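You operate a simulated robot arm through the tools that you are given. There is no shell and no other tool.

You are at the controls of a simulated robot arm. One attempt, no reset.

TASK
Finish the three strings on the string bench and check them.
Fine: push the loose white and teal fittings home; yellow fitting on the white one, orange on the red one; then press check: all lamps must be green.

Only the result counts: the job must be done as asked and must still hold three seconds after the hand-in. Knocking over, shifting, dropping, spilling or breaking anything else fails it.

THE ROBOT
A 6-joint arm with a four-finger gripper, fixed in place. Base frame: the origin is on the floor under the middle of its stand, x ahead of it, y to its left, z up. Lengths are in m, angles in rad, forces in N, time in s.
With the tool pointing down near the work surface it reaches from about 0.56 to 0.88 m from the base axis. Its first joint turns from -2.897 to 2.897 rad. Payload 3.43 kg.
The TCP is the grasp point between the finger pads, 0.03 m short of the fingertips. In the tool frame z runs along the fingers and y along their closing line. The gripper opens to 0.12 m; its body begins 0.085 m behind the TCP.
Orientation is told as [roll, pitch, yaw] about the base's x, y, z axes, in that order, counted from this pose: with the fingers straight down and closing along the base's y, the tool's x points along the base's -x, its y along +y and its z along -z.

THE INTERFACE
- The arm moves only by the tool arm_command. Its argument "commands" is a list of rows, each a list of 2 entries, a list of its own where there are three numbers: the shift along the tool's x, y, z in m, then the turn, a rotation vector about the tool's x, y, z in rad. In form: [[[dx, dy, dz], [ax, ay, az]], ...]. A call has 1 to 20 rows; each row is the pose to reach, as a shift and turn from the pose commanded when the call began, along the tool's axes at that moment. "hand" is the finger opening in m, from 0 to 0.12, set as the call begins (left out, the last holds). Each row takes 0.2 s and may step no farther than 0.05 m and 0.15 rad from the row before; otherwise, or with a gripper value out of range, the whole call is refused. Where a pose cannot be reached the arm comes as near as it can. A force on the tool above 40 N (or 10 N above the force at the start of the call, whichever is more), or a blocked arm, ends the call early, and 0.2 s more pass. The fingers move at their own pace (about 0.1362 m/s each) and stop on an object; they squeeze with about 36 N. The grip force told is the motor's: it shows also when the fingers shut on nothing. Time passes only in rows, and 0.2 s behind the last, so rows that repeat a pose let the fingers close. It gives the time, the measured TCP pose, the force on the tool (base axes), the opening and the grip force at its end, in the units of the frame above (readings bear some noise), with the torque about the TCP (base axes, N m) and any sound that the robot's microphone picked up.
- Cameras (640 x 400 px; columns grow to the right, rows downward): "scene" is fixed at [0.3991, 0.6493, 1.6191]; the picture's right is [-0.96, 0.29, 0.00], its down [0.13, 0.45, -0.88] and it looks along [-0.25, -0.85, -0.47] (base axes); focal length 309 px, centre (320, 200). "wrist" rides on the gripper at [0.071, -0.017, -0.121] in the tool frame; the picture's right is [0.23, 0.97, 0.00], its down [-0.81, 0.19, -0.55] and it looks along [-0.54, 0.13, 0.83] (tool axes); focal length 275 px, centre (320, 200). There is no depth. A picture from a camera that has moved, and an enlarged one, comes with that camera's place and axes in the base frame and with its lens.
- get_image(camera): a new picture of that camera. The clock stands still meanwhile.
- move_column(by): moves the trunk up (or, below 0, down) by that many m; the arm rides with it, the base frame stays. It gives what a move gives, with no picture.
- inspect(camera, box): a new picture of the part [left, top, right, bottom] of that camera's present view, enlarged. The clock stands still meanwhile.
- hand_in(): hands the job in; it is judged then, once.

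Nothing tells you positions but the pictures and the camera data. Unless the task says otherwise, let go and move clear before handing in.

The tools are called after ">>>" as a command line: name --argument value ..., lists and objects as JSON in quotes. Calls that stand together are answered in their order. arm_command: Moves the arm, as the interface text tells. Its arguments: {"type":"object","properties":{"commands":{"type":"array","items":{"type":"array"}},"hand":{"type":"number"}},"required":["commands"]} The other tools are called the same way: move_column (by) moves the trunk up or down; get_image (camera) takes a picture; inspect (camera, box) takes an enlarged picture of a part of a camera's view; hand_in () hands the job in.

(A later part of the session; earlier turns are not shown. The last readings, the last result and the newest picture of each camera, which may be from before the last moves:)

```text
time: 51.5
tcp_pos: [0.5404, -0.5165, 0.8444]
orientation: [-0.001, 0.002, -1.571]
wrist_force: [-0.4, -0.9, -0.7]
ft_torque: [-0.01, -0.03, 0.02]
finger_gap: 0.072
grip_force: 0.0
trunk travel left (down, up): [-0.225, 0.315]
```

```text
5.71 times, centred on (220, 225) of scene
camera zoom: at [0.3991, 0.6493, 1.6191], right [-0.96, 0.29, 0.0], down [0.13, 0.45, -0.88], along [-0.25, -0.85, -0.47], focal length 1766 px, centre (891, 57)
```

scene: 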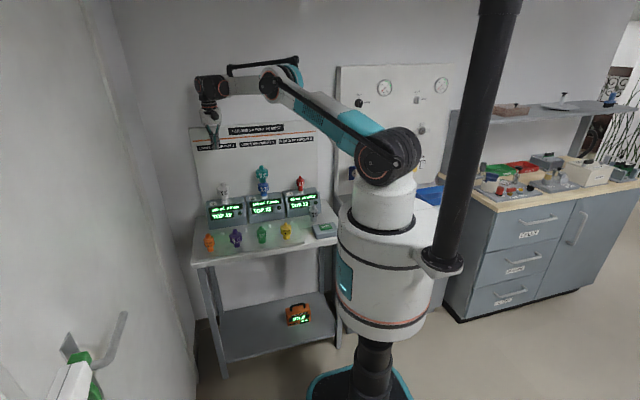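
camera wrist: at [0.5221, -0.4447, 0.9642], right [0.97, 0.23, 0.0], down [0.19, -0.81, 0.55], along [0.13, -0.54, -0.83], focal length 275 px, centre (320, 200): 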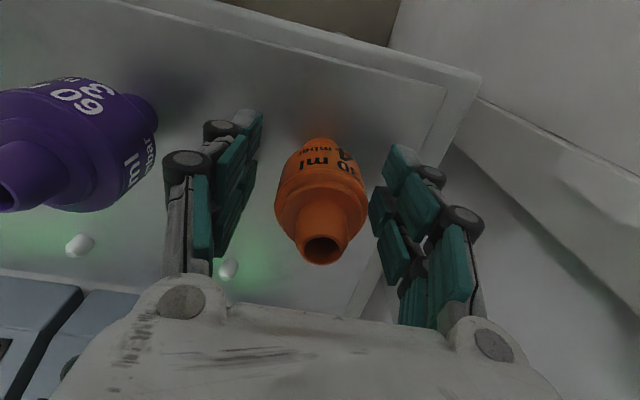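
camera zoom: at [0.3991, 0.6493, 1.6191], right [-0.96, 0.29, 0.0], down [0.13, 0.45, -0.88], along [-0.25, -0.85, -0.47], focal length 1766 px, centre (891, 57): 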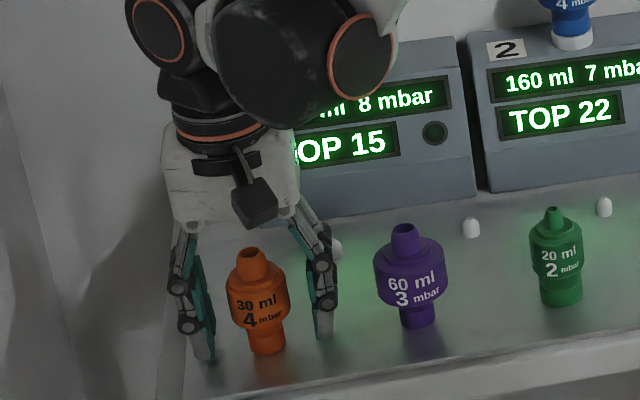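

Orange is between the pads and centred. I'll close, then lift slowly and watch for slip.

>>> arm_command --commands '[[[0, 0, 0], [0, 0, 0]], [[0, 0, 0], [0, 0, 0]], [[0, 0, 0], [0, 0, 0]], [[0, 0, 0], [0, 0, 0]]]' --hand 0.0

>>> inspect --camera "wrist" --box '[220, 110, 420, 280]'

>>> arm_command --commands '[[[0, 0, -0.002], [0, 0, 0]], [[0, 0, -0.004], [0, 0, 0]], [[0, 0, -0.006], [0, 0, 0]], [[0, 0, -0.008], [0, 0, 0]]]'

>>> inspect --camera "wrist" --box '[220, 110, 420, 280]'

```text
time: 52.5
tcp_pos: [0.5394, -0.5159, 0.8442]
orientation: [0.0, 0.001, -1.571]
wrist_force: [0.5, 0.2, 0.2]
ft_torque: [-0.01, 0.0, 0.01]
finger_gap: 0.0375
grip_force: 35.8
trunk travel left (down, up): [-0.225, 0.315]
```

```text
2.35 times, centred on (320, 195) of wrist
camera zoom: at [0.5222, -0.4447, 0.9644], right [0.97, 0.23, 0.0], down [0.19, -0.81, 0.55], along [0.13, -0.54, -0.83], focal length 648 px, centre (320, 212)
```

zoom: 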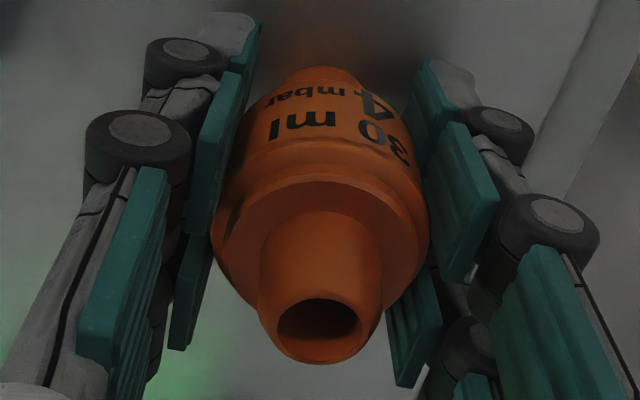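

```text
time: 53.5
tcp_pos: [0.5379, -0.5169, 0.8523]
orientation: [-0.002, 0.0, -1.572]
wrist_force: [0.1, 0.0, -1.4]
ft_torque: [0.03, 0.02, -0.01]
finger_gap: 0.038
grip_force: 36.6
trunk travel left (down, up): [-0.225, 0.315]
```

```text
2.35 times, centred on (320, 195) of wrist
camera zoom: at [0.5218, -0.4444, 0.973], right [0.97, 0.23, 0.0], down [0.19, -0.81, 0.55], along [0.13, -0.54, -0.83], focal length 648 px, centre (320, 212)
```

zoom: 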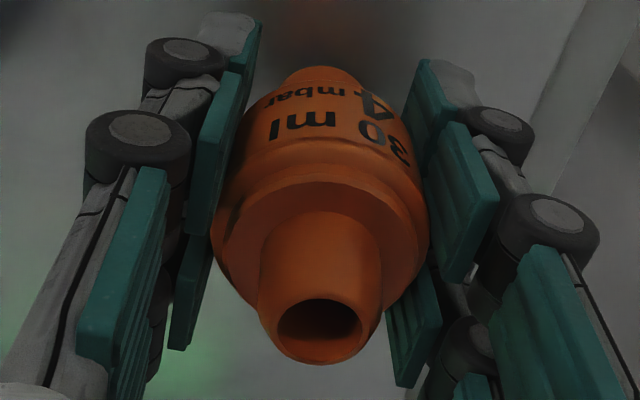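

No slip with the slow lift. I'll keep raising gently.

>>> arm_command --commands '[[[0, 0, -0.003], [0, 0, 0]], [[0, 0, -0.006], [0, 0, 0]], [[0, 0, -0.009], [0, 0, 0]], [[0, 0, -0.012], [0, 0, 0]], [[0, 0, -0.015], [0, 0, 0]], [[0, 0, -0.018], [0, 0, 0]], [[0, 0, -0.022], [0, 0, 0]], [[0, 0, -0.026], [0, 0, 0]], [[0, 0, -0.03], [0, 0, 0]]]'

>>> inspect --camera "wrist" --box '[220, 110, 420, 280]'

>>> inspect --camera "scene" --box '[180, 190, 260, 260]'

```text
time: 55.5
tcp_pos: [0.5391, -0.5156, 0.8847]
orientation: [0.0, 0.002, -1.574]
wrist_force: [-0.4, 0.3, -0.6]
ft_torque: [0.0, 0.02, -0.06]
finger_gap: 0.0377
grip_force: 36.0
trunk travel left (down, up): [-0.225, 0.315]
```

```text
2.35 times, centred on (320, 195) of wrist
camera zoom: at [0.5213, -0.4445, 1.0045], right [0.97, 0.23, 0.0], down [0.19, -0.81, 0.55], along [0.13, -0.54, -0.83], focal length 648 px, centre (320, 212)
```

zoom: 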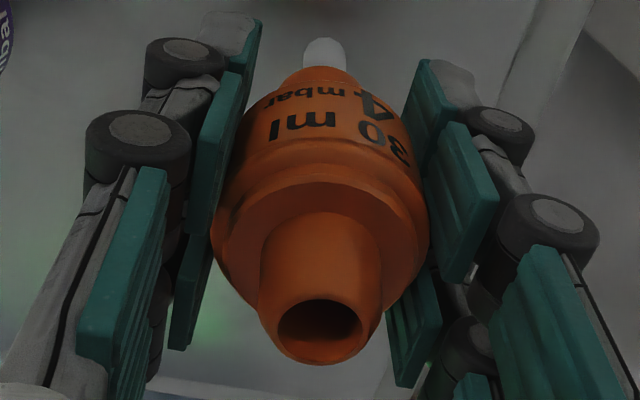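

```text
5.71 times, centred on (220, 225) of scene
camera zoom: at [0.3991, 0.6493, 1.6191], right [-0.96, 0.29, 0.0], down [0.13, 0.45, -0.88], along [-0.25, -0.85, -0.47], focal length 1766 px, centre (891, 57)
```

zoom: 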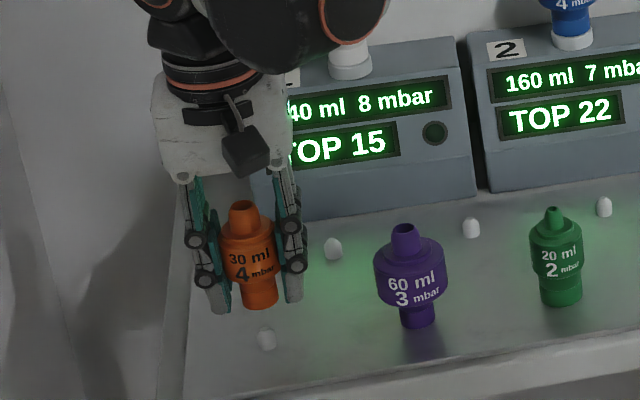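

Orange is off its peg without slipping (tip 43 mm above the TCP, bottom about 44 mm below). I'll lift it to carrying height.

>>> arm_command --commands '[[[0, 0, -0.008], [0, 0, 0]], [[0, 0, -0.024], [0, 0, 0]], [[0, 0, -0.05], [0, 0, 0]], [[0, 0, -0.08], [0, 0, 0]], [[0, 0, -0.11], [0, 0, 0]], [[0, 0, -0.14], [0, 0, 0]], [[0, 0, -0.17], [0, 0, 0]], [[0, 0, -0.2], [0, 0, 0]], [[0, 0, -0.23], [0, 0, 0]], [[0, 0, -0.245], [0, 0, 0]], [[0, 0, -0.245], [0, 0, 0]]]'

>>> arm_command --commands '[[[0, -0.015, 0], [0, 0, 0]], [[0, -0.045, 0], [0, 0, 0]], [[0, -0.08, 0], [0, 0, 0]], [[0, -0.12, 0], [0, 0, 0]], [[0, -0.16, 0], [0, 0, 0]], [[0, -0.2, 0], [0, 0, 0]], [[0, -0.24, 0], [0, 0, 0]], [[0, -0.28, 0], [0, 0, 0]], [[-0.005, -0.32, 0], [0, 0, 0]], [[-0.02, -0.355, 0], [0, 0, 0]], [[-0.04, -0.39, 0], [0, 0, 0]], [[-0.07, -0.42, 0], [0, 0, 0]], [[-0.1, -0.445, 0], [0, 0, 0]], [[-0.135, -0.455, 0], [0, 0, 0]], [[-0.17, -0.458, 0], [0, 0, 0]], [[-0.205, -0.458, 0], [0, 0, 0]], [[-0.235, -0.458, 0], [0, 0, 0]], [[-0.248, -0.458, 0], [0, 0, 0]], [[-0.248, -0.458, 0], [0, 0, 0]], [[-0.248, -0.458, 0], [0, 0, 0]]]'

>>> get_image --camera "wrist"

>>> inspect --camera "scene" --box '[250, 130, 330, 200]'

```text
time: 57.9
tcp_pos: [0.5393, -0.5183, 1.1281]
orientation: [-0.001, 0.001, -1.572]
wrist_force: [-0.3, 0.3, -0.5]
ft_torque: [0.0, -0.03, 0.0]
finger_gap: 0.0375
grip_force: 36.3
trunk travel left (down, up): [-0.225, 0.315]
```

```text
time: 62.1
tcp_pos: [0.0808, -0.7636, 1.1283]
orientation: [-0.002, 0.002, -1.574]
wrist_force: [0.2, -0.1, -1.3]
ft_torque: [-0.03, 0.0, -0.01]
finger_gap: 0.0379
grip_force: 35.5
trunk travel left (down, up): [-0.225, 0.315]
```

```text
taken
camera wrist: at [0.0627, -0.6927, 1.248], right [0.97, 0.23, 0.0], down [0.19, -0.81, 0.55], along [0.13, -0.54, -0.83], focal length 275 px, centre (320, 200)
```

wrist: 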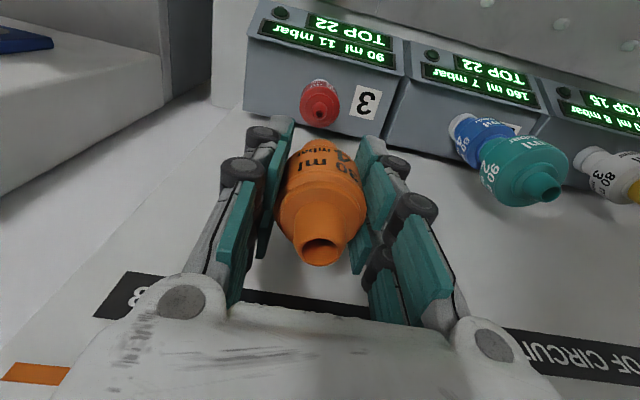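

```text
5.71 times, centred on (290, 165) of scene
camera zoom: at [0.3991, 0.6493, 1.6191], right [-0.96, 0.29, 0.0], down [0.13, 0.45, -0.88], along [-0.25, -0.85, -0.47], focal length 1766 px, centre (491, 400)
```

zoom: 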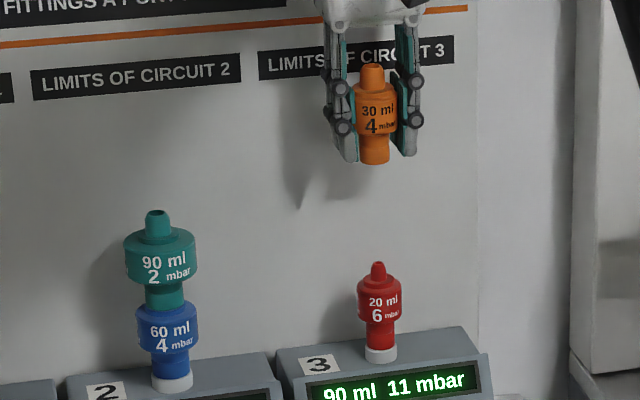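

Orange is above the red one. I'll measure offsets from both cameras.

>>> inspect --camera "wrist" --box '[280, 65, 360, 135]'

>>> inspect --camera "scene" --box '[288, 136, 314, 162]'

>>> inspect --camera "scene" --box '[288, 170, 314, 196]'

>>> inspect --camera "wrist" --box '[220, 110, 420, 280]'

```text
5.71 times, centred on (320, 100) of wrist
camera zoom: at [0.0627, -0.6927, 1.248], right [0.97, 0.23, 0.0], down [0.19, -0.81, 0.55], along [0.13, -0.54, -0.83], focal length 1573 px, centre (320, 771)
```

zoom: 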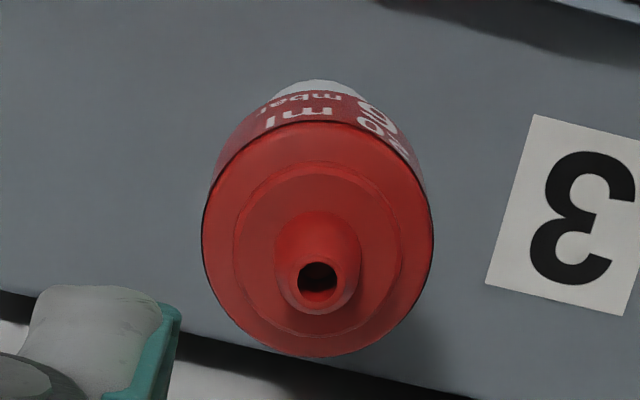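

```text
15.38 times, centred on (301, 149) of scene
camera zoom: at [0.3991, 0.6493, 1.6191], right [-0.96, 0.29, 0.0], down [0.13, 0.45, -0.88], along [-0.25, -0.85, -0.47], focal length 4753 px, centre (612, 985)
```

zoom: 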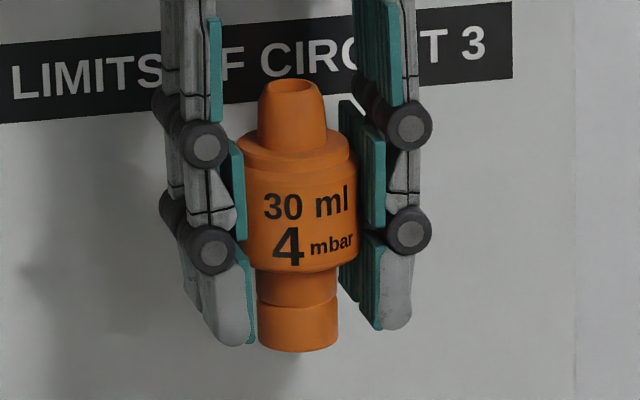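

```text
15.38 times, centred on (301, 183) of scene
camera zoom: at [0.3991, 0.6493, 1.6191], right [-0.96, 0.29, 0.0], down [0.13, 0.45, -0.88], along [-0.25, -0.85, -0.47], focal length 4753 px, centre (612, 462)
```

zoom: 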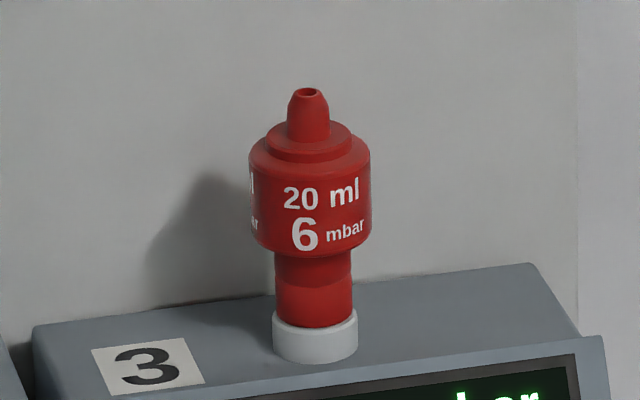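

```text
2.35 times, centred on (320, 195) of wrist
camera zoom: at [0.0627, -0.6927, 1.248], right [0.97, 0.23, 0.0], down [0.19, -0.81, 0.55], along [0.13, -0.54, -0.83], focal length 648 px, centre (320, 212)
```

zoom: 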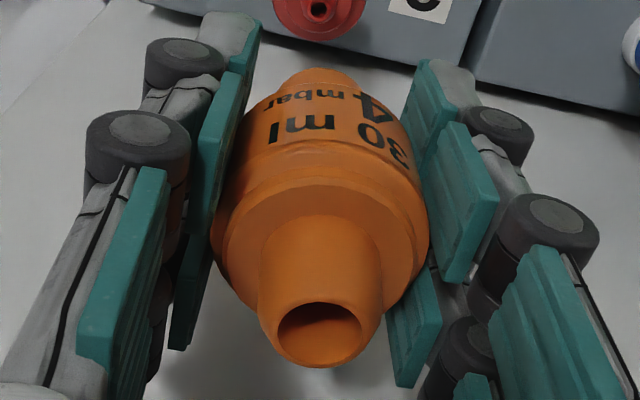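

Red tip is at (0.0793,−0.765,0.992), and orange's axis is within 1 mm. I'll descend to just above it.

>>> arm_command --commands '[[[-0.0003, -0.0006, 0.02], [0, 0, 0]], [[-0.0003, -0.0006, 0.045], [0, 0, 0]], [[-0.0003, -0.0006, 0.07], [0, 0, 0]], [[-0.0003, -0.0006, 0.082], [0, 0, 0]], [[-0.0003, -0.0006, 0.086], [0, 0, 0]], [[-0.0003, -0.0006, 0.086], [0, 0, 0]]]'

>>> inspect --camera "scene" --box '[284, 155, 318, 189]'

>>> inspect --camera "wrist" --box '[240, 90, 400, 210]'

```text
time: 63.5
tcp_pos: [0.0799, -0.7626, 1.042]
orientation: [0.001, 0.003, -1.573]
wrist_force: [0.7, 0.4, 0.4]
ft_torque: [0.01, -0.04, 0.0]
finger_gap: 0.038
grip_force: 35.9
trunk travel left (down, up): [-0.225, 0.315]
```

```text
11.76 times, centred on (301, 172) of scene
camera zoom: at [0.3991, 0.6493, 1.6191], right [-0.96, 0.29, 0.0], down [0.13, 0.45, -0.88], along [-0.25, -0.85, -0.47], focal length 3635 px, centre (544, 529)
```

zoom: 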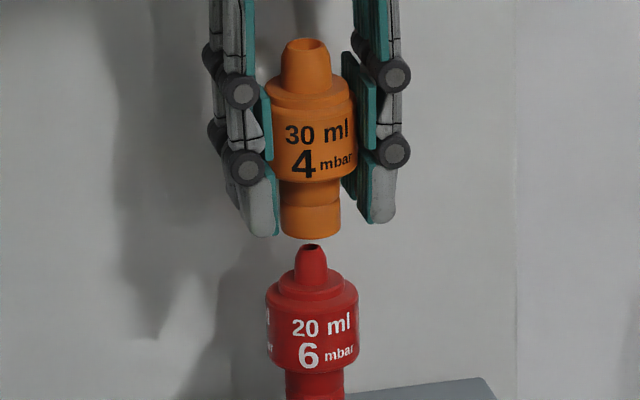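

```text
3.33 times, centred on (320, 150) of wrist
camera zoom: at [0.0624, -0.6917, 1.1608], right [0.97, 0.23, 0.0], down [0.19, -0.81, 0.55], along [0.13, -0.54, -0.83], focal length 918 px, centre (320, 367)
```

zoom: 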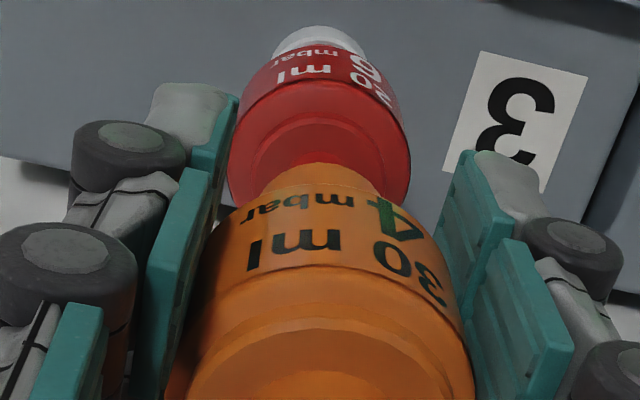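

Well aligned. I'll insert orange onto the red nozzle in small steps.

>>> arm_command --commands '[[[-0.0012, 0, 0.004], [0, 0, 0]], [[-0.0012, 0, 0.007], [0, 0, 0]], [[-0.0012, 0, 0.009], [0, 0, 0]], [[-0.0012, 0, 0.011], [0, 0, 0]], [[-0.0012, 0, 0.013], [0, 0, 0]], [[-0.0012, 0, 0.015], [0, 0, 0]], [[-0.0012, 0, 0.017], [0, 0, 0]]]'

>>> inspect --camera "scene" --box '[284, 155, 318, 189]'

>>> inspect --camera "wrist" --box '[220, 90, 420, 280]'

```text
time: 65.1
tcp_pos: [0.0802, -0.7641, 1.0232]
orientation: [-0.001, 0.001, -1.573]
wrist_force: [-0.8, 0.0, 0.4]
ft_torque: [0.02, -0.02, 0.01]
finger_gap: 0.0378
grip_force: 36.4
trunk travel left (down, up): [-0.225, 0.315]
```

```text
11.76 times, centred on (301, 172) of scene
camera zoom: at [0.3991, 0.6493, 1.6191], right [-0.96, 0.29, 0.0], down [0.13, 0.45, -0.88], along [-0.25, -0.85, -0.47], focal length 3635 px, centre (544, 529)
```

zoom: 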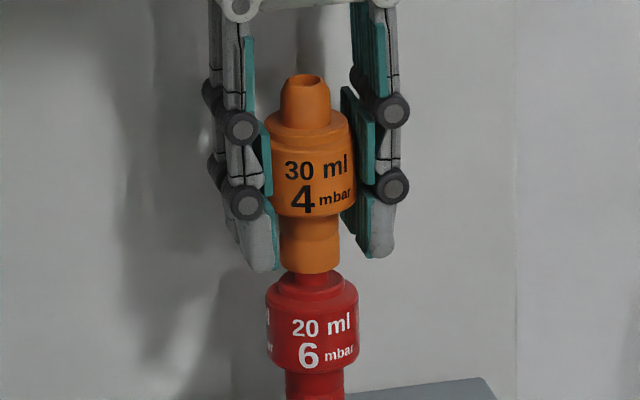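

```text
2.11 times, centred on (320, 185) of wrist
camera zoom: at [0.0627, -0.6937, 1.1441], right [0.97, 0.23, 0.0], down [0.19, -0.81, 0.55], along [0.13, -0.54, -0.83], focal length 580 px, centre (320, 232)
```

zoom: 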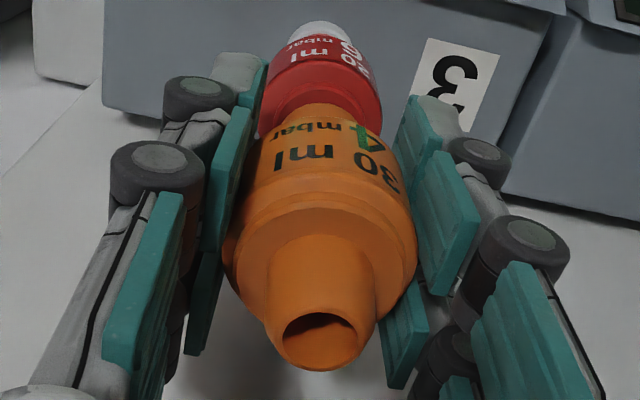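

Orange is sliding over the red nozzle with no resistance. I'll continue until firm contact.

>>> arm_command --commands '[[[0, 0, 0.002], [0, 0, 0]], [[0, 0, 0.004], [0, 0, 0]], [[0, 0, 0.005], [0, 0, 0]], [[0, 0, 0.006], [0, 0, 0]], [[0, 0, 0.007], [0, 0, 0]], [[0, 0, 0.008], [0, 0, 0]], [[0, 0, 0.009], [0, 0, 0]], [[0, 0, 0.01], [0, 0, 0]], [[0, 0, 0.011], [0, 0, 0]], [[0, 0, 0.012], [0, 0, 0]]]'

>>> inspect --camera "scene" --box '[284, 160, 318, 194]'

>>> inspect --camera "wrist" --box '[220, 90, 420, 280]'

```text
time: 67.3
tcp_pos: [0.0794, -0.7643, 1.0147]
orientation: [0.0, 0.002, -1.571]
wrist_force: [2.0, -2.5, 26.8]
ft_torque: [0.02, -0.03, 0.0]
finger_gap: 0.0386
grip_force: 36.1
trunk travel left (down, up): [-0.225, 0.315]
```

```text
11.76 times, centred on (301, 177) of scene
camera zoom: at [0.3991, 0.6493, 1.6191], right [-0.96, 0.29, 0.0], down [0.13, 0.45, -0.88], along [-0.25, -0.85, -0.47], focal length 3635 px, centre (544, 471)
```

zoom: 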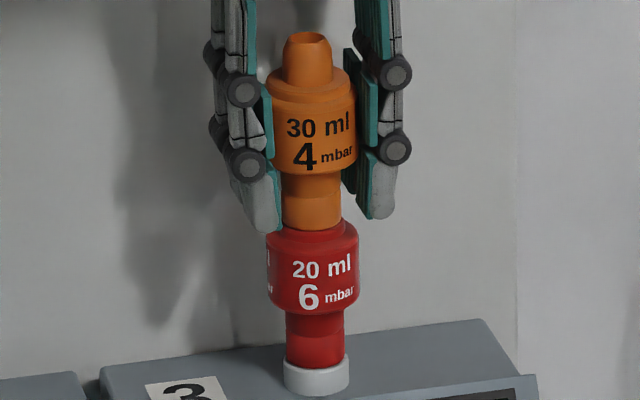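

```text
2.11 times, centred on (320, 185) of wrist
camera zoom: at [0.0622, -0.6929, 1.1347], right [0.97, 0.23, 0.0], down [0.19, -0.81, 0.55], along [0.13, -0.54, -0.83], focal length 580 px, centre (320, 232)
```

zoom: 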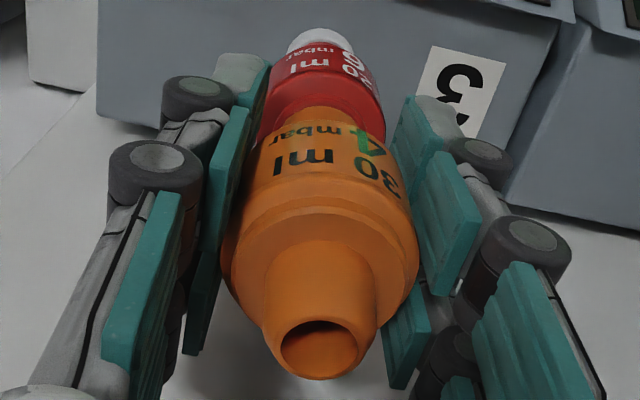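

Orange sits on red's shoulder with 27 N. I'll release and rise, then press from the top to confirm that it is home.

>>> arm_command --commands '[[[0, 0, -0.002], [0, 0, 0]], [[0, 0, -0.002], [0, 0, 0]], [[0, 0, -0.002], [0, 0, 0]], [[0, 0, -0.002], [0, 0, 0]]]' --hand 0.075

>>> arm_command --commands '[[[0, 0, -0.02], [0, 0, 0]], [[0, 0, -0.05], [0, 0, 0]], [[0, 0, -0.09], [0, 0, 0]], [[0, 0, -0.11], [0, 0, 0]], [[0, 0, -0.11], [0, 0, 0]]]'

>>> inspect --camera "scene" --box '[284, 160, 318, 194]'

>>> inspect --camera "wrist" --box '[240, 60, 400, 180]'

```text
time: 68.3
tcp_pos: [0.0793, -0.7672, 1.0156]
orientation: [0.0, 0.001, -1.573]
wrist_force: [0.1, 0.5, 0.1]
ft_torque: [-0.01, 0.01, -0.01]
finger_gap: 0.0752
grip_force: 0.1
trunk travel left (down, up): [-0.225, 0.315]
```

```text
time: 69.5
tcp_pos: [0.0796, -0.7651, 1.1257]
orientation: [0.001, 0.001, -1.572]
wrist_force: [-0.6, 0.3, 0.6]
ft_torque: [0.02, -0.01, -0.02]
finger_gap: 0.0751
grip_force: 0.0
trunk travel left (down, up): [-0.225, 0.315]
```

```text
11.76 times, centred on (301, 177) of scene
camera zoom: at [0.3991, 0.6493, 1.6191], right [-0.96, 0.29, 0.0], down [0.13, 0.45, -0.88], along [-0.25, -0.85, -0.47], focal length 3635 px, centre (544, 471)
```

zoom: 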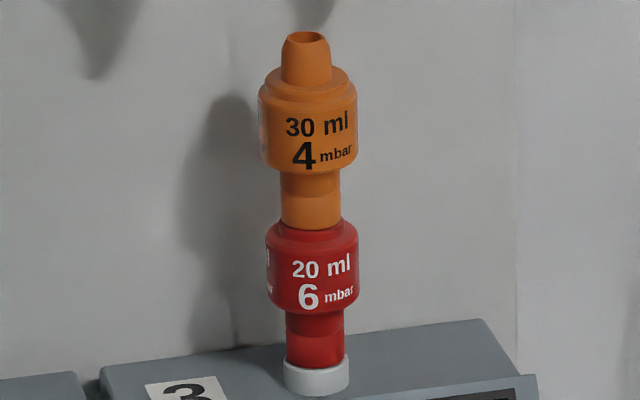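

```text
3.33 times, centred on (320, 120) of wrist
camera zoom: at [0.0617, -0.6931, 1.2461], right [0.97, 0.23, 0.0], down [0.19, -0.81, 0.55], along [0.13, -0.54, -0.83], focal length 918 px, centre (320, 467)
```

zoom: 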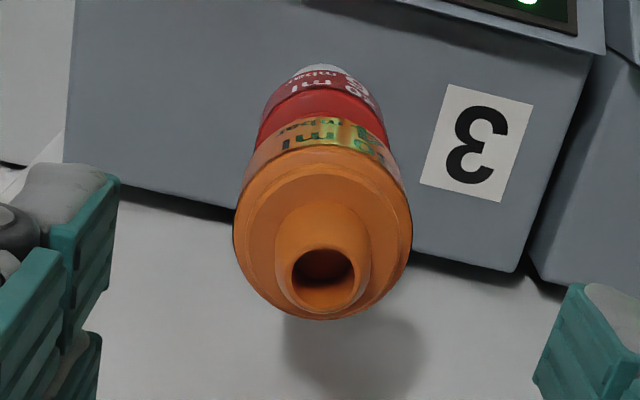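

Orange stands upright (tip z≈1.061). Closing the fingers and pressing on top.

>>> arm_command --commands '[[[-0.0009, 0.0007, 0], [0, 0, 0]], [[-0.0009, 0.0007, 0], [0, 0, 0]], [[-0.0009, 0.0007, 0.015], [0, 0, 0]], [[-0.0009, 0.0007, 0.027], [0, 0, 0]], [[-0.0009, 0.0007, 0.032], [0, 0, 0]], [[-0.0009, 0.0007, 0.034], [0, 0, 0]], [[-0.0009, 0.0007, 0.036], [0, 0, 0]], [[-0.0009, 0.0007, 0.038], [0, 0, 0]], [[-0.0009, 0.0007, 0.039], [0, 0, 0]], [[-0.0009, 0.0007, 0.04], [0, 0, 0]], [[-0.0009, 0.0007, 0.041], [0, 0, 0]], [[-0.0009, 0.0007, 0.042], [0, 0, 0]], [[-0.0009, 0.0007, 0.043], [0, 0, 0]], [[-0.0009, 0.0007, 0.044], [0, 0, 0]], [[-0.0009, 0.0007, 0.045], [0, 0, 0]], [[-0.0009, 0.0007, 0.046], [0, 0, 0]], [[-0.0009, 0.0007, 0.047], [0, 0, 0]]]' --hand 0.0

>>> inspect --camera "scene" --box '[284, 160, 318, 194]'

```text
time: 71.7
tcp_pos: [0.0799, -0.7654, 1.0897]
orientation: [0.0, 0.0, -1.573]
wrist_force: [0.4, -2.9, 25.1]
ft_torque: [-0.14, 0.0, 0.0]
finger_gap: 0.006
grip_force: 33.3
trunk travel left (down, up): [-0.225, 0.315]
stopped in row 10: the force on the tool passed its limit at 43 N (the readings are from after the stop); the commanded pose is now the measured one
```

```text
11.76 times, centred on (301, 177) of scene
camera zoom: at [0.3991, 0.6493, 1.6191], right [-0.96, 0.29, 0.0], down [0.13, 0.45, -0.88], along [-0.25, -0.85, -0.47], focal length 3635 px, centre (544, 471)
```

zoom: 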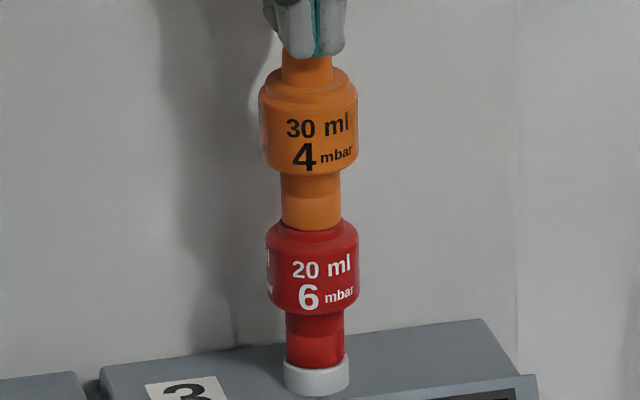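

Orange held at 43 N: home. I'll rise and move toward the CHECK button, then look at all three strings before pressing.

>>> arm_command --commands '[[[0, 0, -0.03], [0, 0, 0]], [[0, 0, -0.065], [0, 0, 0]], [[0.035, -0.007, -0.07], [0, 0, 0]], [[0.075, -0.015, -0.07], [0, 0, 0]], [[0.115, -0.023, -0.07], [0, 0, 0]], [[0.155, -0.031, -0.07], [0, 0, 0]], [[0.195, -0.039, -0.07], [0, 0, 0]], [[0.23, -0.047, -0.06], [0, 0, 0]], [[0.26, -0.054, -0.03], [0, 0, 0]], [[0.26, -0.054, 0.01], [0, 0, 0]], [[0.26, -0.054, 0.05], [0, 0, 0]], [[0.26, -0.054, 0.09], [0, 0, 0]], [[0.26, -0.054, 0.09], [0, 0, 0]]]' --hand 0.0

>>> get_image --camera "wrist"

>>> get_image --camera "scene"

>>> inspect --camera "scene" --box '[190, 150, 350, 250]'

```text
time: 74.5
tcp_pos: [0.0283, -0.5051, 0.9974]
orientation: [-0.001, 0.002, -1.57]
wrist_force: [-0.5, -0.8, -0.5]
ft_torque: [0.02, -0.01, 0.01]
finger_gap: 0.0
grip_force: 33.2
trunk travel left (down, up): [-0.225, 0.315]
```

```text
taken
camera wrist: at [0.0106, -0.4347, 1.116], right [0.97, 0.23, 0.0], down [0.19, -0.81, 0.55], along [0.13, -0.54, -0.83], focal length 275 px, centre (320, 200)
```

wrist: 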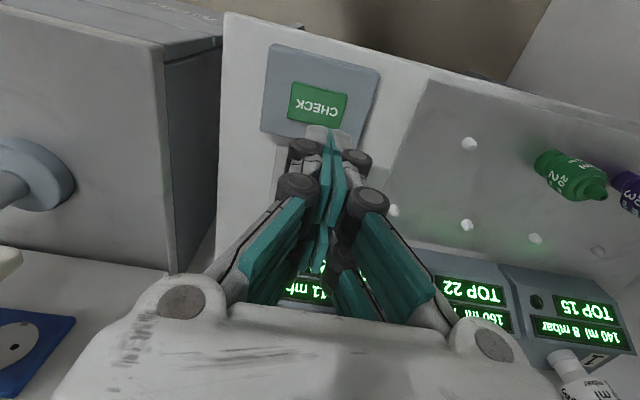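

```text
taken
```

scene: 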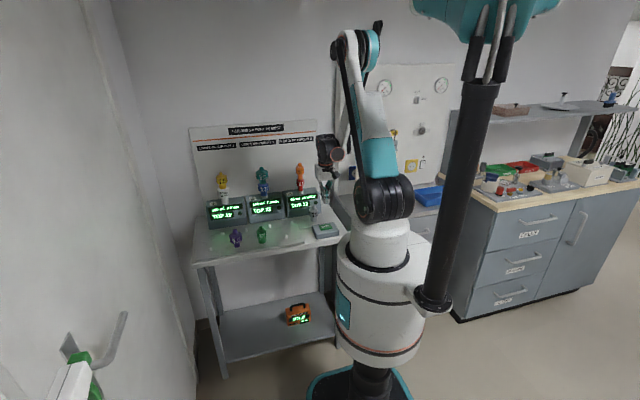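

```text
4.00 times, centred on (270, 200) of scene
camera zoom: at [0.3991, 0.6493, 1.6191], right [-0.96, 0.29, 0.0], down [0.13, 0.45, -0.88], along [-0.25, -0.85, -0.47], focal length 1236 px, centre (520, 200)
```

zoom: 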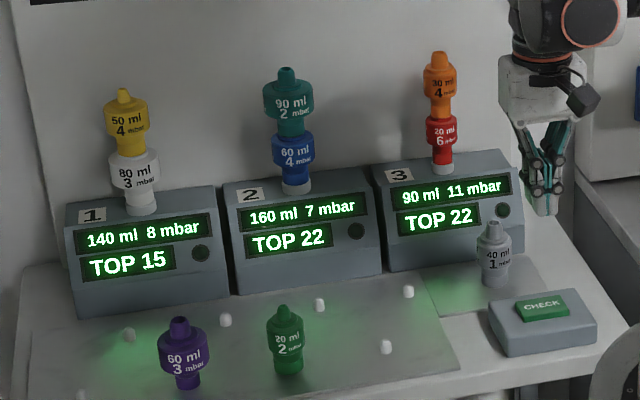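

All three strings look complete. I'll inspect the joints closely before pressing.

>>> inspect --camera "scene" --box '[208, 165, 240, 210]'

>>> inspect --camera "scene" --box '[247, 162, 279, 202]'

>>> inspect --camera "scene" --box '[285, 158, 317, 198]'

>>> inspect --camera "wrist" --box '[250, 30, 410, 150]'

```text
8.89 times, centred on (224, 188) of scene
camera zoom: at [0.3991, 0.6493, 1.6191], right [-0.96, 0.29, 0.0], down [0.13, 0.45, -0.88], along [-0.25, -0.85, -0.47], focal length 2746 px, centre (1173, 311)
```

zoom: 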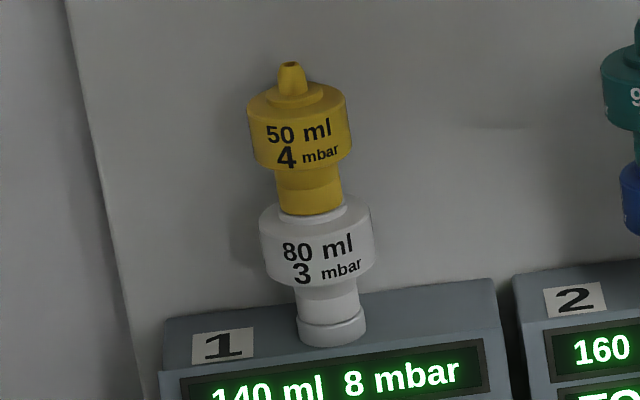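

```text
10.00 times, centred on (263, 182) of scene
camera zoom: at [0.3991, 0.6493, 1.6191], right [-0.96, 0.29, 0.0], down [0.13, 0.45, -0.88], along [-0.25, -0.85, -0.47], focal length 3090 px, centre (890, 380)
```

zoom: 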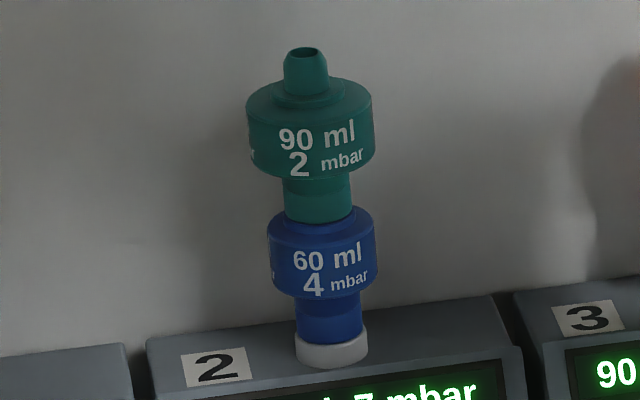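

```text
10.00 times, centred on (301, 178) of scene
camera zoom: at [0.3991, 0.6493, 1.6191], right [-0.96, 0.29, 0.0], down [0.13, 0.45, -0.88], along [-0.25, -0.85, -0.47], focal length 3090 px, centre (510, 420)
```

zoom: 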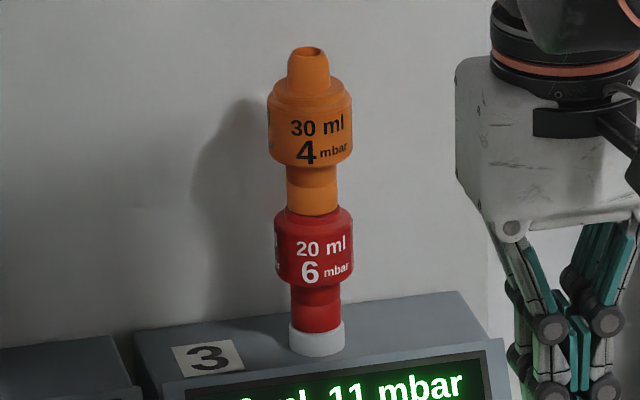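

```text
3.33 times, centred on (330, 90) of wrist
camera zoom: at [0.0106, -0.4347, 1.116], right [0.97, 0.23, 0.0], down [0.19, -0.81, 0.55], along [0.13, -0.54, -0.83], focal length 918 px, centre (287, 567)
```

zoom: 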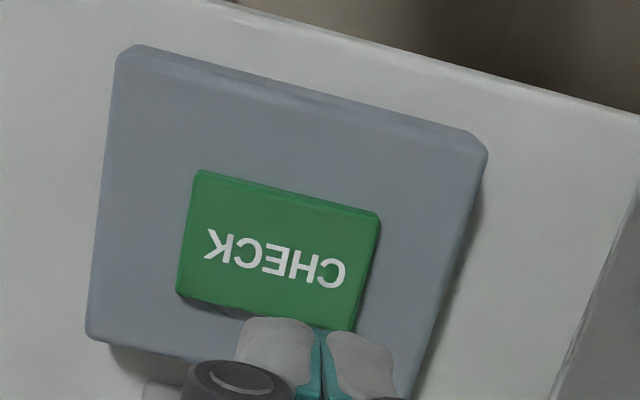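

Everything looks seated. The CHECK button is at (0.025,−0.506,0.838). I'll descend towards it with closed fingers, in stages because it is close to the inner reach limit.

>>> arm_command --commands '[[[0, -0.0026, 0.03], [0, 0, 0]], [[0, -0.0026, 0.06], [0, 0, 0]], [[0, -0.0026, 0.085], [0, 0, 0]], [[0, -0.0026, 0.105], [0, 0, 0]], [[0, -0.0026, 0.105], [0, 0, 0]]]'

>>> inspect --camera "scene" --box '[290, 190, 350, 240]'

>>> get_image --camera "wrist"

```text
time: 75.7
tcp_pos: [0.0237, -0.5053, 0.8923]
orientation: [0.0, 0.001, -1.571]
wrist_force: [0.6, 0.1, 0.3]
ft_torque: [0.03, 0.0, 0.0]
finger_gap: 0.0001
grip_force: 33.6
trunk travel left (down, up): [-0.225, 0.315]
```

```text
8.00 times, centred on (320, 215) of scene
camera zoom: at [0.3991, 0.6493, 1.6191], right [-0.96, 0.29, 0.0], down [0.13, 0.45, -0.88], along [-0.25, -0.85, -0.47], focal length 2472 px, centre (320, 80)
```

zoom: 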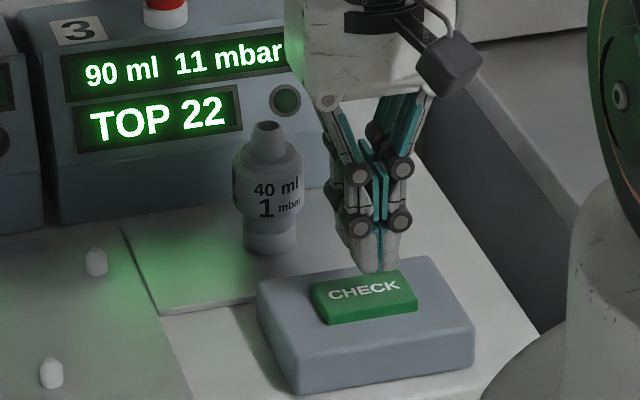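

```text
taken
camera wrist: at [0.0069, -0.4343, 1.0121], right [0.97, 0.23, 0.0], down [0.19, -0.81, 0.55], along [0.13, -0.54, -0.83], focal length 275 px, centre (320, 200)
```

wrist: 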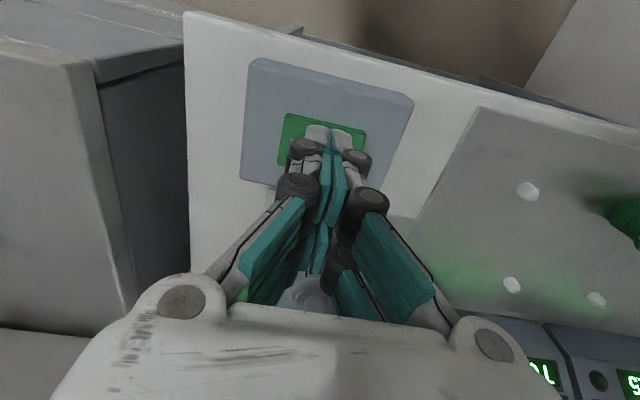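

The fingertips are about 23 mm above the button with nothing in the way. I'll press it.

>>> arm_command --commands '[[[0, 0, 0.01], [0, 0, 0]], [[0, 0, 0.017], [0, 0, 0]], [[0, 0, 0.02], [0, 0, 0]], [[0, 0, 0.022], [0, 0, 0]], [[0, 0, 0.024], [0, 0, 0]], [[0, 0, 0.026], [0, 0, 0]], [[0, 0, 0.027], [0, 0, 0]], [[0, 0, 0.028], [0, 0, 0]]]'

>>> inspect --camera "scene" --box '[200, 150, 360, 250]'

```text
time: 77.5
tcp_pos: [0.0241, -0.517, 0.8748]
orientation: [-0.001, 0.001, -1.571]
wrist_force: [-0.1, -0.5, -0.6]
ft_torque: [0.01, -0.02, 0.01]
finger_gap: 0.0
grip_force: 32.8
out of reach, approached as far as the arm can: row 1, 2, 3, 4, 5, 6, 7, 8
trunk travel left (down, up): [-0.225, 0.315]
```

```text
4.00 times, centred on (280, 200) of scene
camera zoom: at [0.3991, 0.6493, 1.6191], right [-0.96, 0.29, 0.0], down [0.13, 0.45, -0.88], along [-0.25, -0.85, -0.47], focal length 1236 px, centre (480, 200)
```

zoom: 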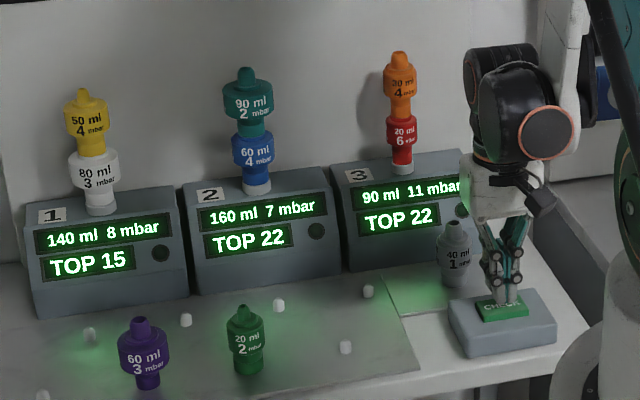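

The arm ran out of reach just above the button (inner limit). Lowering the trunk gives the arm a more favourable relative height, so I'll back up and lower the trunk by 0.08 m.

>>> arm_command --commands '[[[0, 0, -0.03], [0, 0, 0]], [[0, 0, -0.07], [0, 0, 0]], [[0, 0, -0.11], [0, 0, 0]], [[0, 0, -0.11], [0, 0, 0]]]'

>>> get_image --camera "scene"

```text
time: 78.5
tcp_pos: [0.0254, -0.5176, 0.9831]
orientation: [0.001, 0.001, -1.573]
wrist_force: [-0.2, 0.6, 0.1]
ft_torque: [0.02, 0.0, 0.01]
finger_gap: 0.0
grip_force: 33.0
trunk travel left (down, up): [-0.225, 0.315]
```

```text
taken
```

scene: 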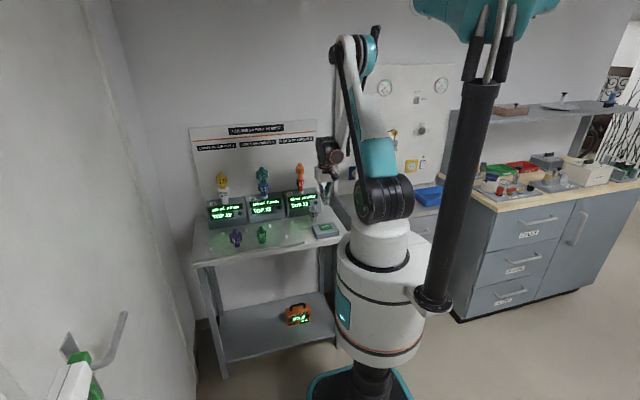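

>>> move_column --by -0.08

>>> get_image --camera "wrist"

>>> inspect --camera "scene" --box '[290, 190, 350, 240]'

```text
time: 79.6
tcp_pos: [0.0256, -0.5161, 0.9031]
orientation: [0.001, 0.002, -1.569]
wrist_force: [-0.2, -0.4, -0.2]
ft_torque: [0.0, 0.01, -0.01]
finger_gap: 0.0001
grip_force: 33.1
trunk travel left (down, up): [-0.145, 0.395]
```

```text
taken
camera wrist: at [0.0083, -0.4456, 1.0224], right [0.97, 0.23, 0.0], down [0.19, -0.81, 0.55], along [0.13, -0.54, -0.83], focal length 275 px, centre (320, 200)
```

wrist: 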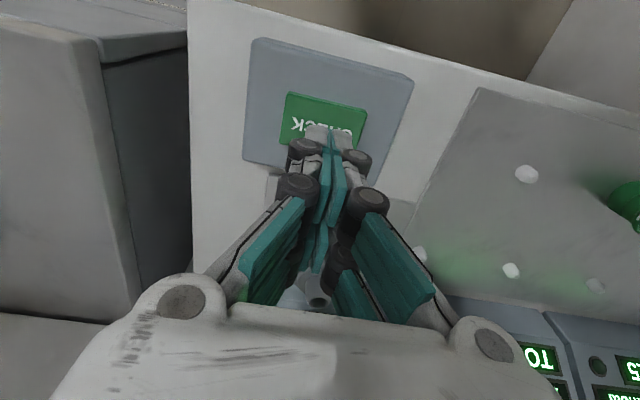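

```text
8.00 times, centred on (320, 215) of scene
camera zoom: at [0.3991, 0.6493, 1.6191], right [-0.96, 0.29, 0.0], down [0.13, 0.45, -0.88], along [-0.25, -0.85, -0.47], focal length 2472 px, centre (320, 80)
```

zoom: 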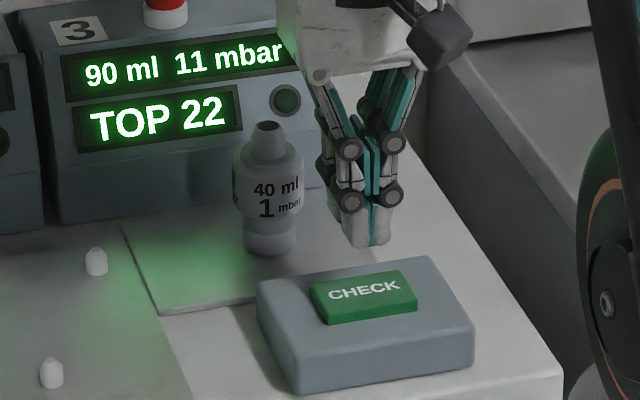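

>>> arm_command --commands '[[[0.0106, 0, 0], [0, 0, 0]], [[0.0106, 0, 0.015], [0, 0, 0]], [[0.0106, 0, 0.025], [0, 0, 0]], [[0.0106, 0, 0.03], [0, 0, 0]], [[0.0106, 0, 0.032], [0, 0, 0]], [[0.0106, 0, 0.034], [0, 0, 0]]]'

>>> inspect --camera "scene" --box '[290, 190, 350, 240]'

```text
time: 81.0
tcp_pos: [0.0246, -0.5062, 0.8684]
orientation: [0.0, 0.002, -1.571]
wrist_force: [0.1, -0.4, -0.3]
ft_torque: [0.03, 0.01, -0.01]
finger_gap: 0.0001
grip_force: 33.3
trunk travel left (down, up): [-0.145, 0.395]
```

```text
8.00 times, centred on (320, 215) of scene
camera zoom: at [0.3991, 0.6493, 1.6191], right [-0.96, 0.29, 0.0], down [0.13, 0.45, -0.88], along [-0.25, -0.85, -0.47], focal length 2472 px, centre (320, 80)
```

zoom: 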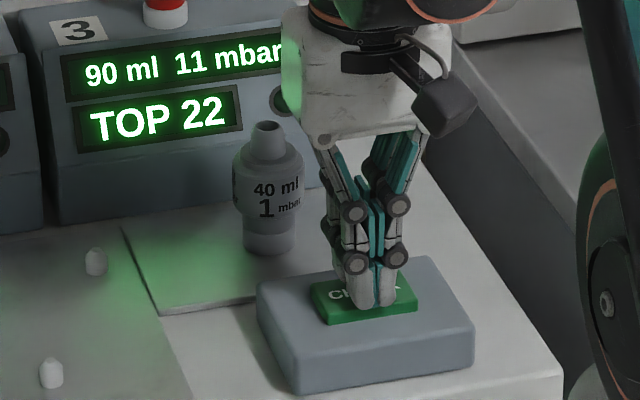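

The reach is fine now, and the fingertips are right at the button. Pressing in 1 mm steps.

>>> arm_command --commands '[[[0, 0, 0.001], [0, 0, 0]], [[0, 0, 0.002], [0, 0, 0]], [[0, 0, 0.003], [0, 0, 0]], [[0, 0, 0.004], [0, 0, 0]], [[0, 0, 0.005], [0, 0, 0]], [[0, 0, 0.006], [0, 0, 0]], [[0, 0, 0.007], [0, 0, 0]], [[0, 0, 0.007], [0, 0, 0]]]'

>>> inspect --camera "scene" --box '[200, 150, 360, 250]'

```text
time: 82.8
tcp_pos: [0.0248, -0.5066, 0.8605]
orientation: [0.001, 0.002, -1.574]
wrist_force: [-1.2, -1.3, 2.3]
ft_torque: [0.0, 0.02, 0.0]
finger_gap: 0.0058
grip_force: 33.4
trunk travel left (down, up): [-0.145, 0.395]
heard: click
```

```text
4.00 times, centred on (280, 200) of scene
camera zoom: at [0.3991, 0.6493, 1.6191], right [-0.96, 0.29, 0.0], down [0.13, 0.45, -0.88], along [-0.25, -0.85, -0.47], focal length 1236 px, centre (480, 200)
```

zoom: 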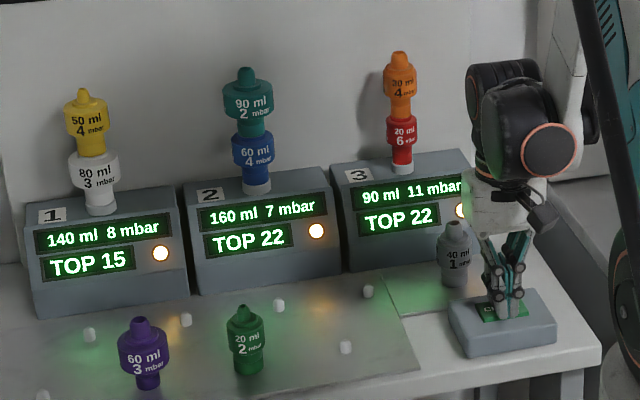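

A click was heard and the lamps went amber — probably a test running. I'll lift off the button and wait.

>>> arm_command --commands '[[[0, 0, -0.01], [0, 0, 0]], [[0, 0, -0.03], [0, 0, 0]], [[0, 0, -0.06], [0, 0, 0]], [[0, 0, -0.09], [0, 0, 0]], [[0, 0, -0.09], [0, 0, 0]]]'

>>> inspect --camera "scene" --box '[200, 150, 360, 250]'

>>> inspect --camera "scene" --box '[270, 295, 330, 333]'

```text
time: 84.0
tcp_pos: [0.0262, -0.5053, 0.9515]
orientation: [-0.001, 0.003, -1.572]
wrist_force: [0.1, 0.7, -0.1]
ft_torque: [0.01, 0.02, -0.03]
finger_gap: 0.0002
grip_force: 33.6
trunk travel left (down, up): [-0.145, 0.395]
```

```text
4.00 times, centred on (280, 200) of scene
camera zoom: at [0.3991, 0.6493, 1.6191], right [-0.96, 0.29, 0.0], down [0.13, 0.45, -0.88], along [-0.25, -0.85, -0.47], focal length 1236 px, centre (480, 200)
```

zoom: 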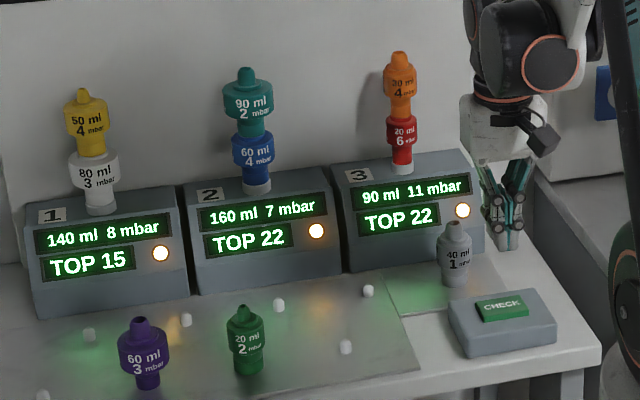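

```text
10.53 times, centred on (300, 314) of scene
camera zoom: at [0.3991, 0.6493, 1.6191], right [-0.96, 0.29, 0.0], down [0.13, 0.45, -0.88], along [-0.25, -0.85, -0.47], focal length 3252 px, centre (530, -1000)
```

zoom: 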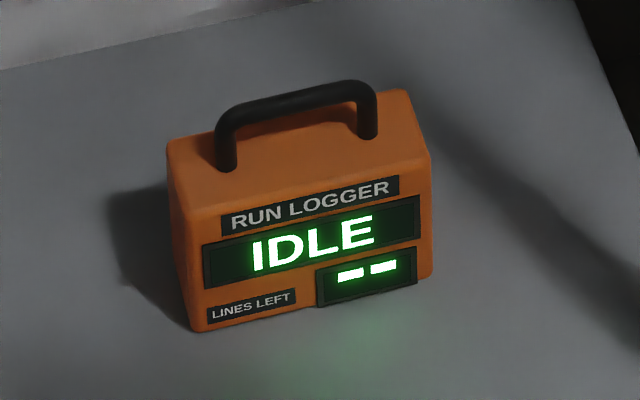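

The lamps are still amber, so I'll let some time pass.

>>> arm_command --commands '[[[0, 0, 0], [0, 0, 0]], [[0, 0, 0], [0, 0, 0]], [[0, 0, 0], [0, 0, 0]], [[0, 0, 0], [0, 0, 0]], [[0, 0, 0], [0, 0, 0]], [[0, 0, 0], [0, 0, 0]], [[0, 0, 0], [0, 0, 0]], [[0, 0, 0], [0, 0, 0]], [[0, 0, 0], [0, 0, 0]], [[0, 0, 0], [0, 0, 0]]]'

>>> inspect --camera "scene" --box '[200, 150, 360, 250]'

```text
time: 86.2
tcp_pos: [0.0259, -0.5066, 0.9505]
orientation: [0.0, 0.002, -1.572]
wrist_force: [0.8, -0.3, 0.2]
ft_torque: [0.01, -0.03, -0.02]
finger_gap: 0.0
grip_force: 33.4
trunk travel left (down, up): [-0.145, 0.395]
```

```text
4.00 times, centred on (280, 200) of scene
camera zoom: at [0.3991, 0.6493, 1.6191], right [-0.96, 0.29, 0.0], down [0.13, 0.45, -0.88], along [-0.25, -0.85, -0.47], focal length 1236 px, centre (480, 200)
```

zoom: 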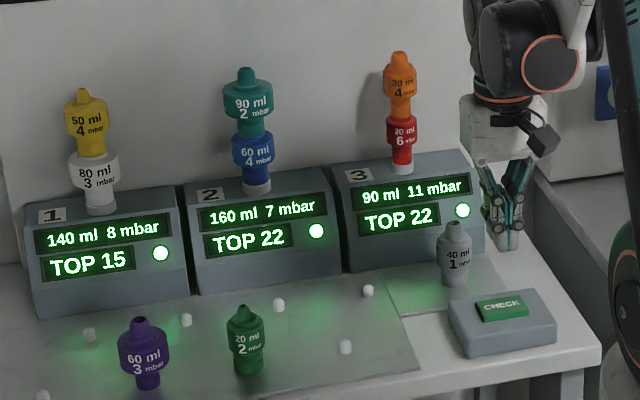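

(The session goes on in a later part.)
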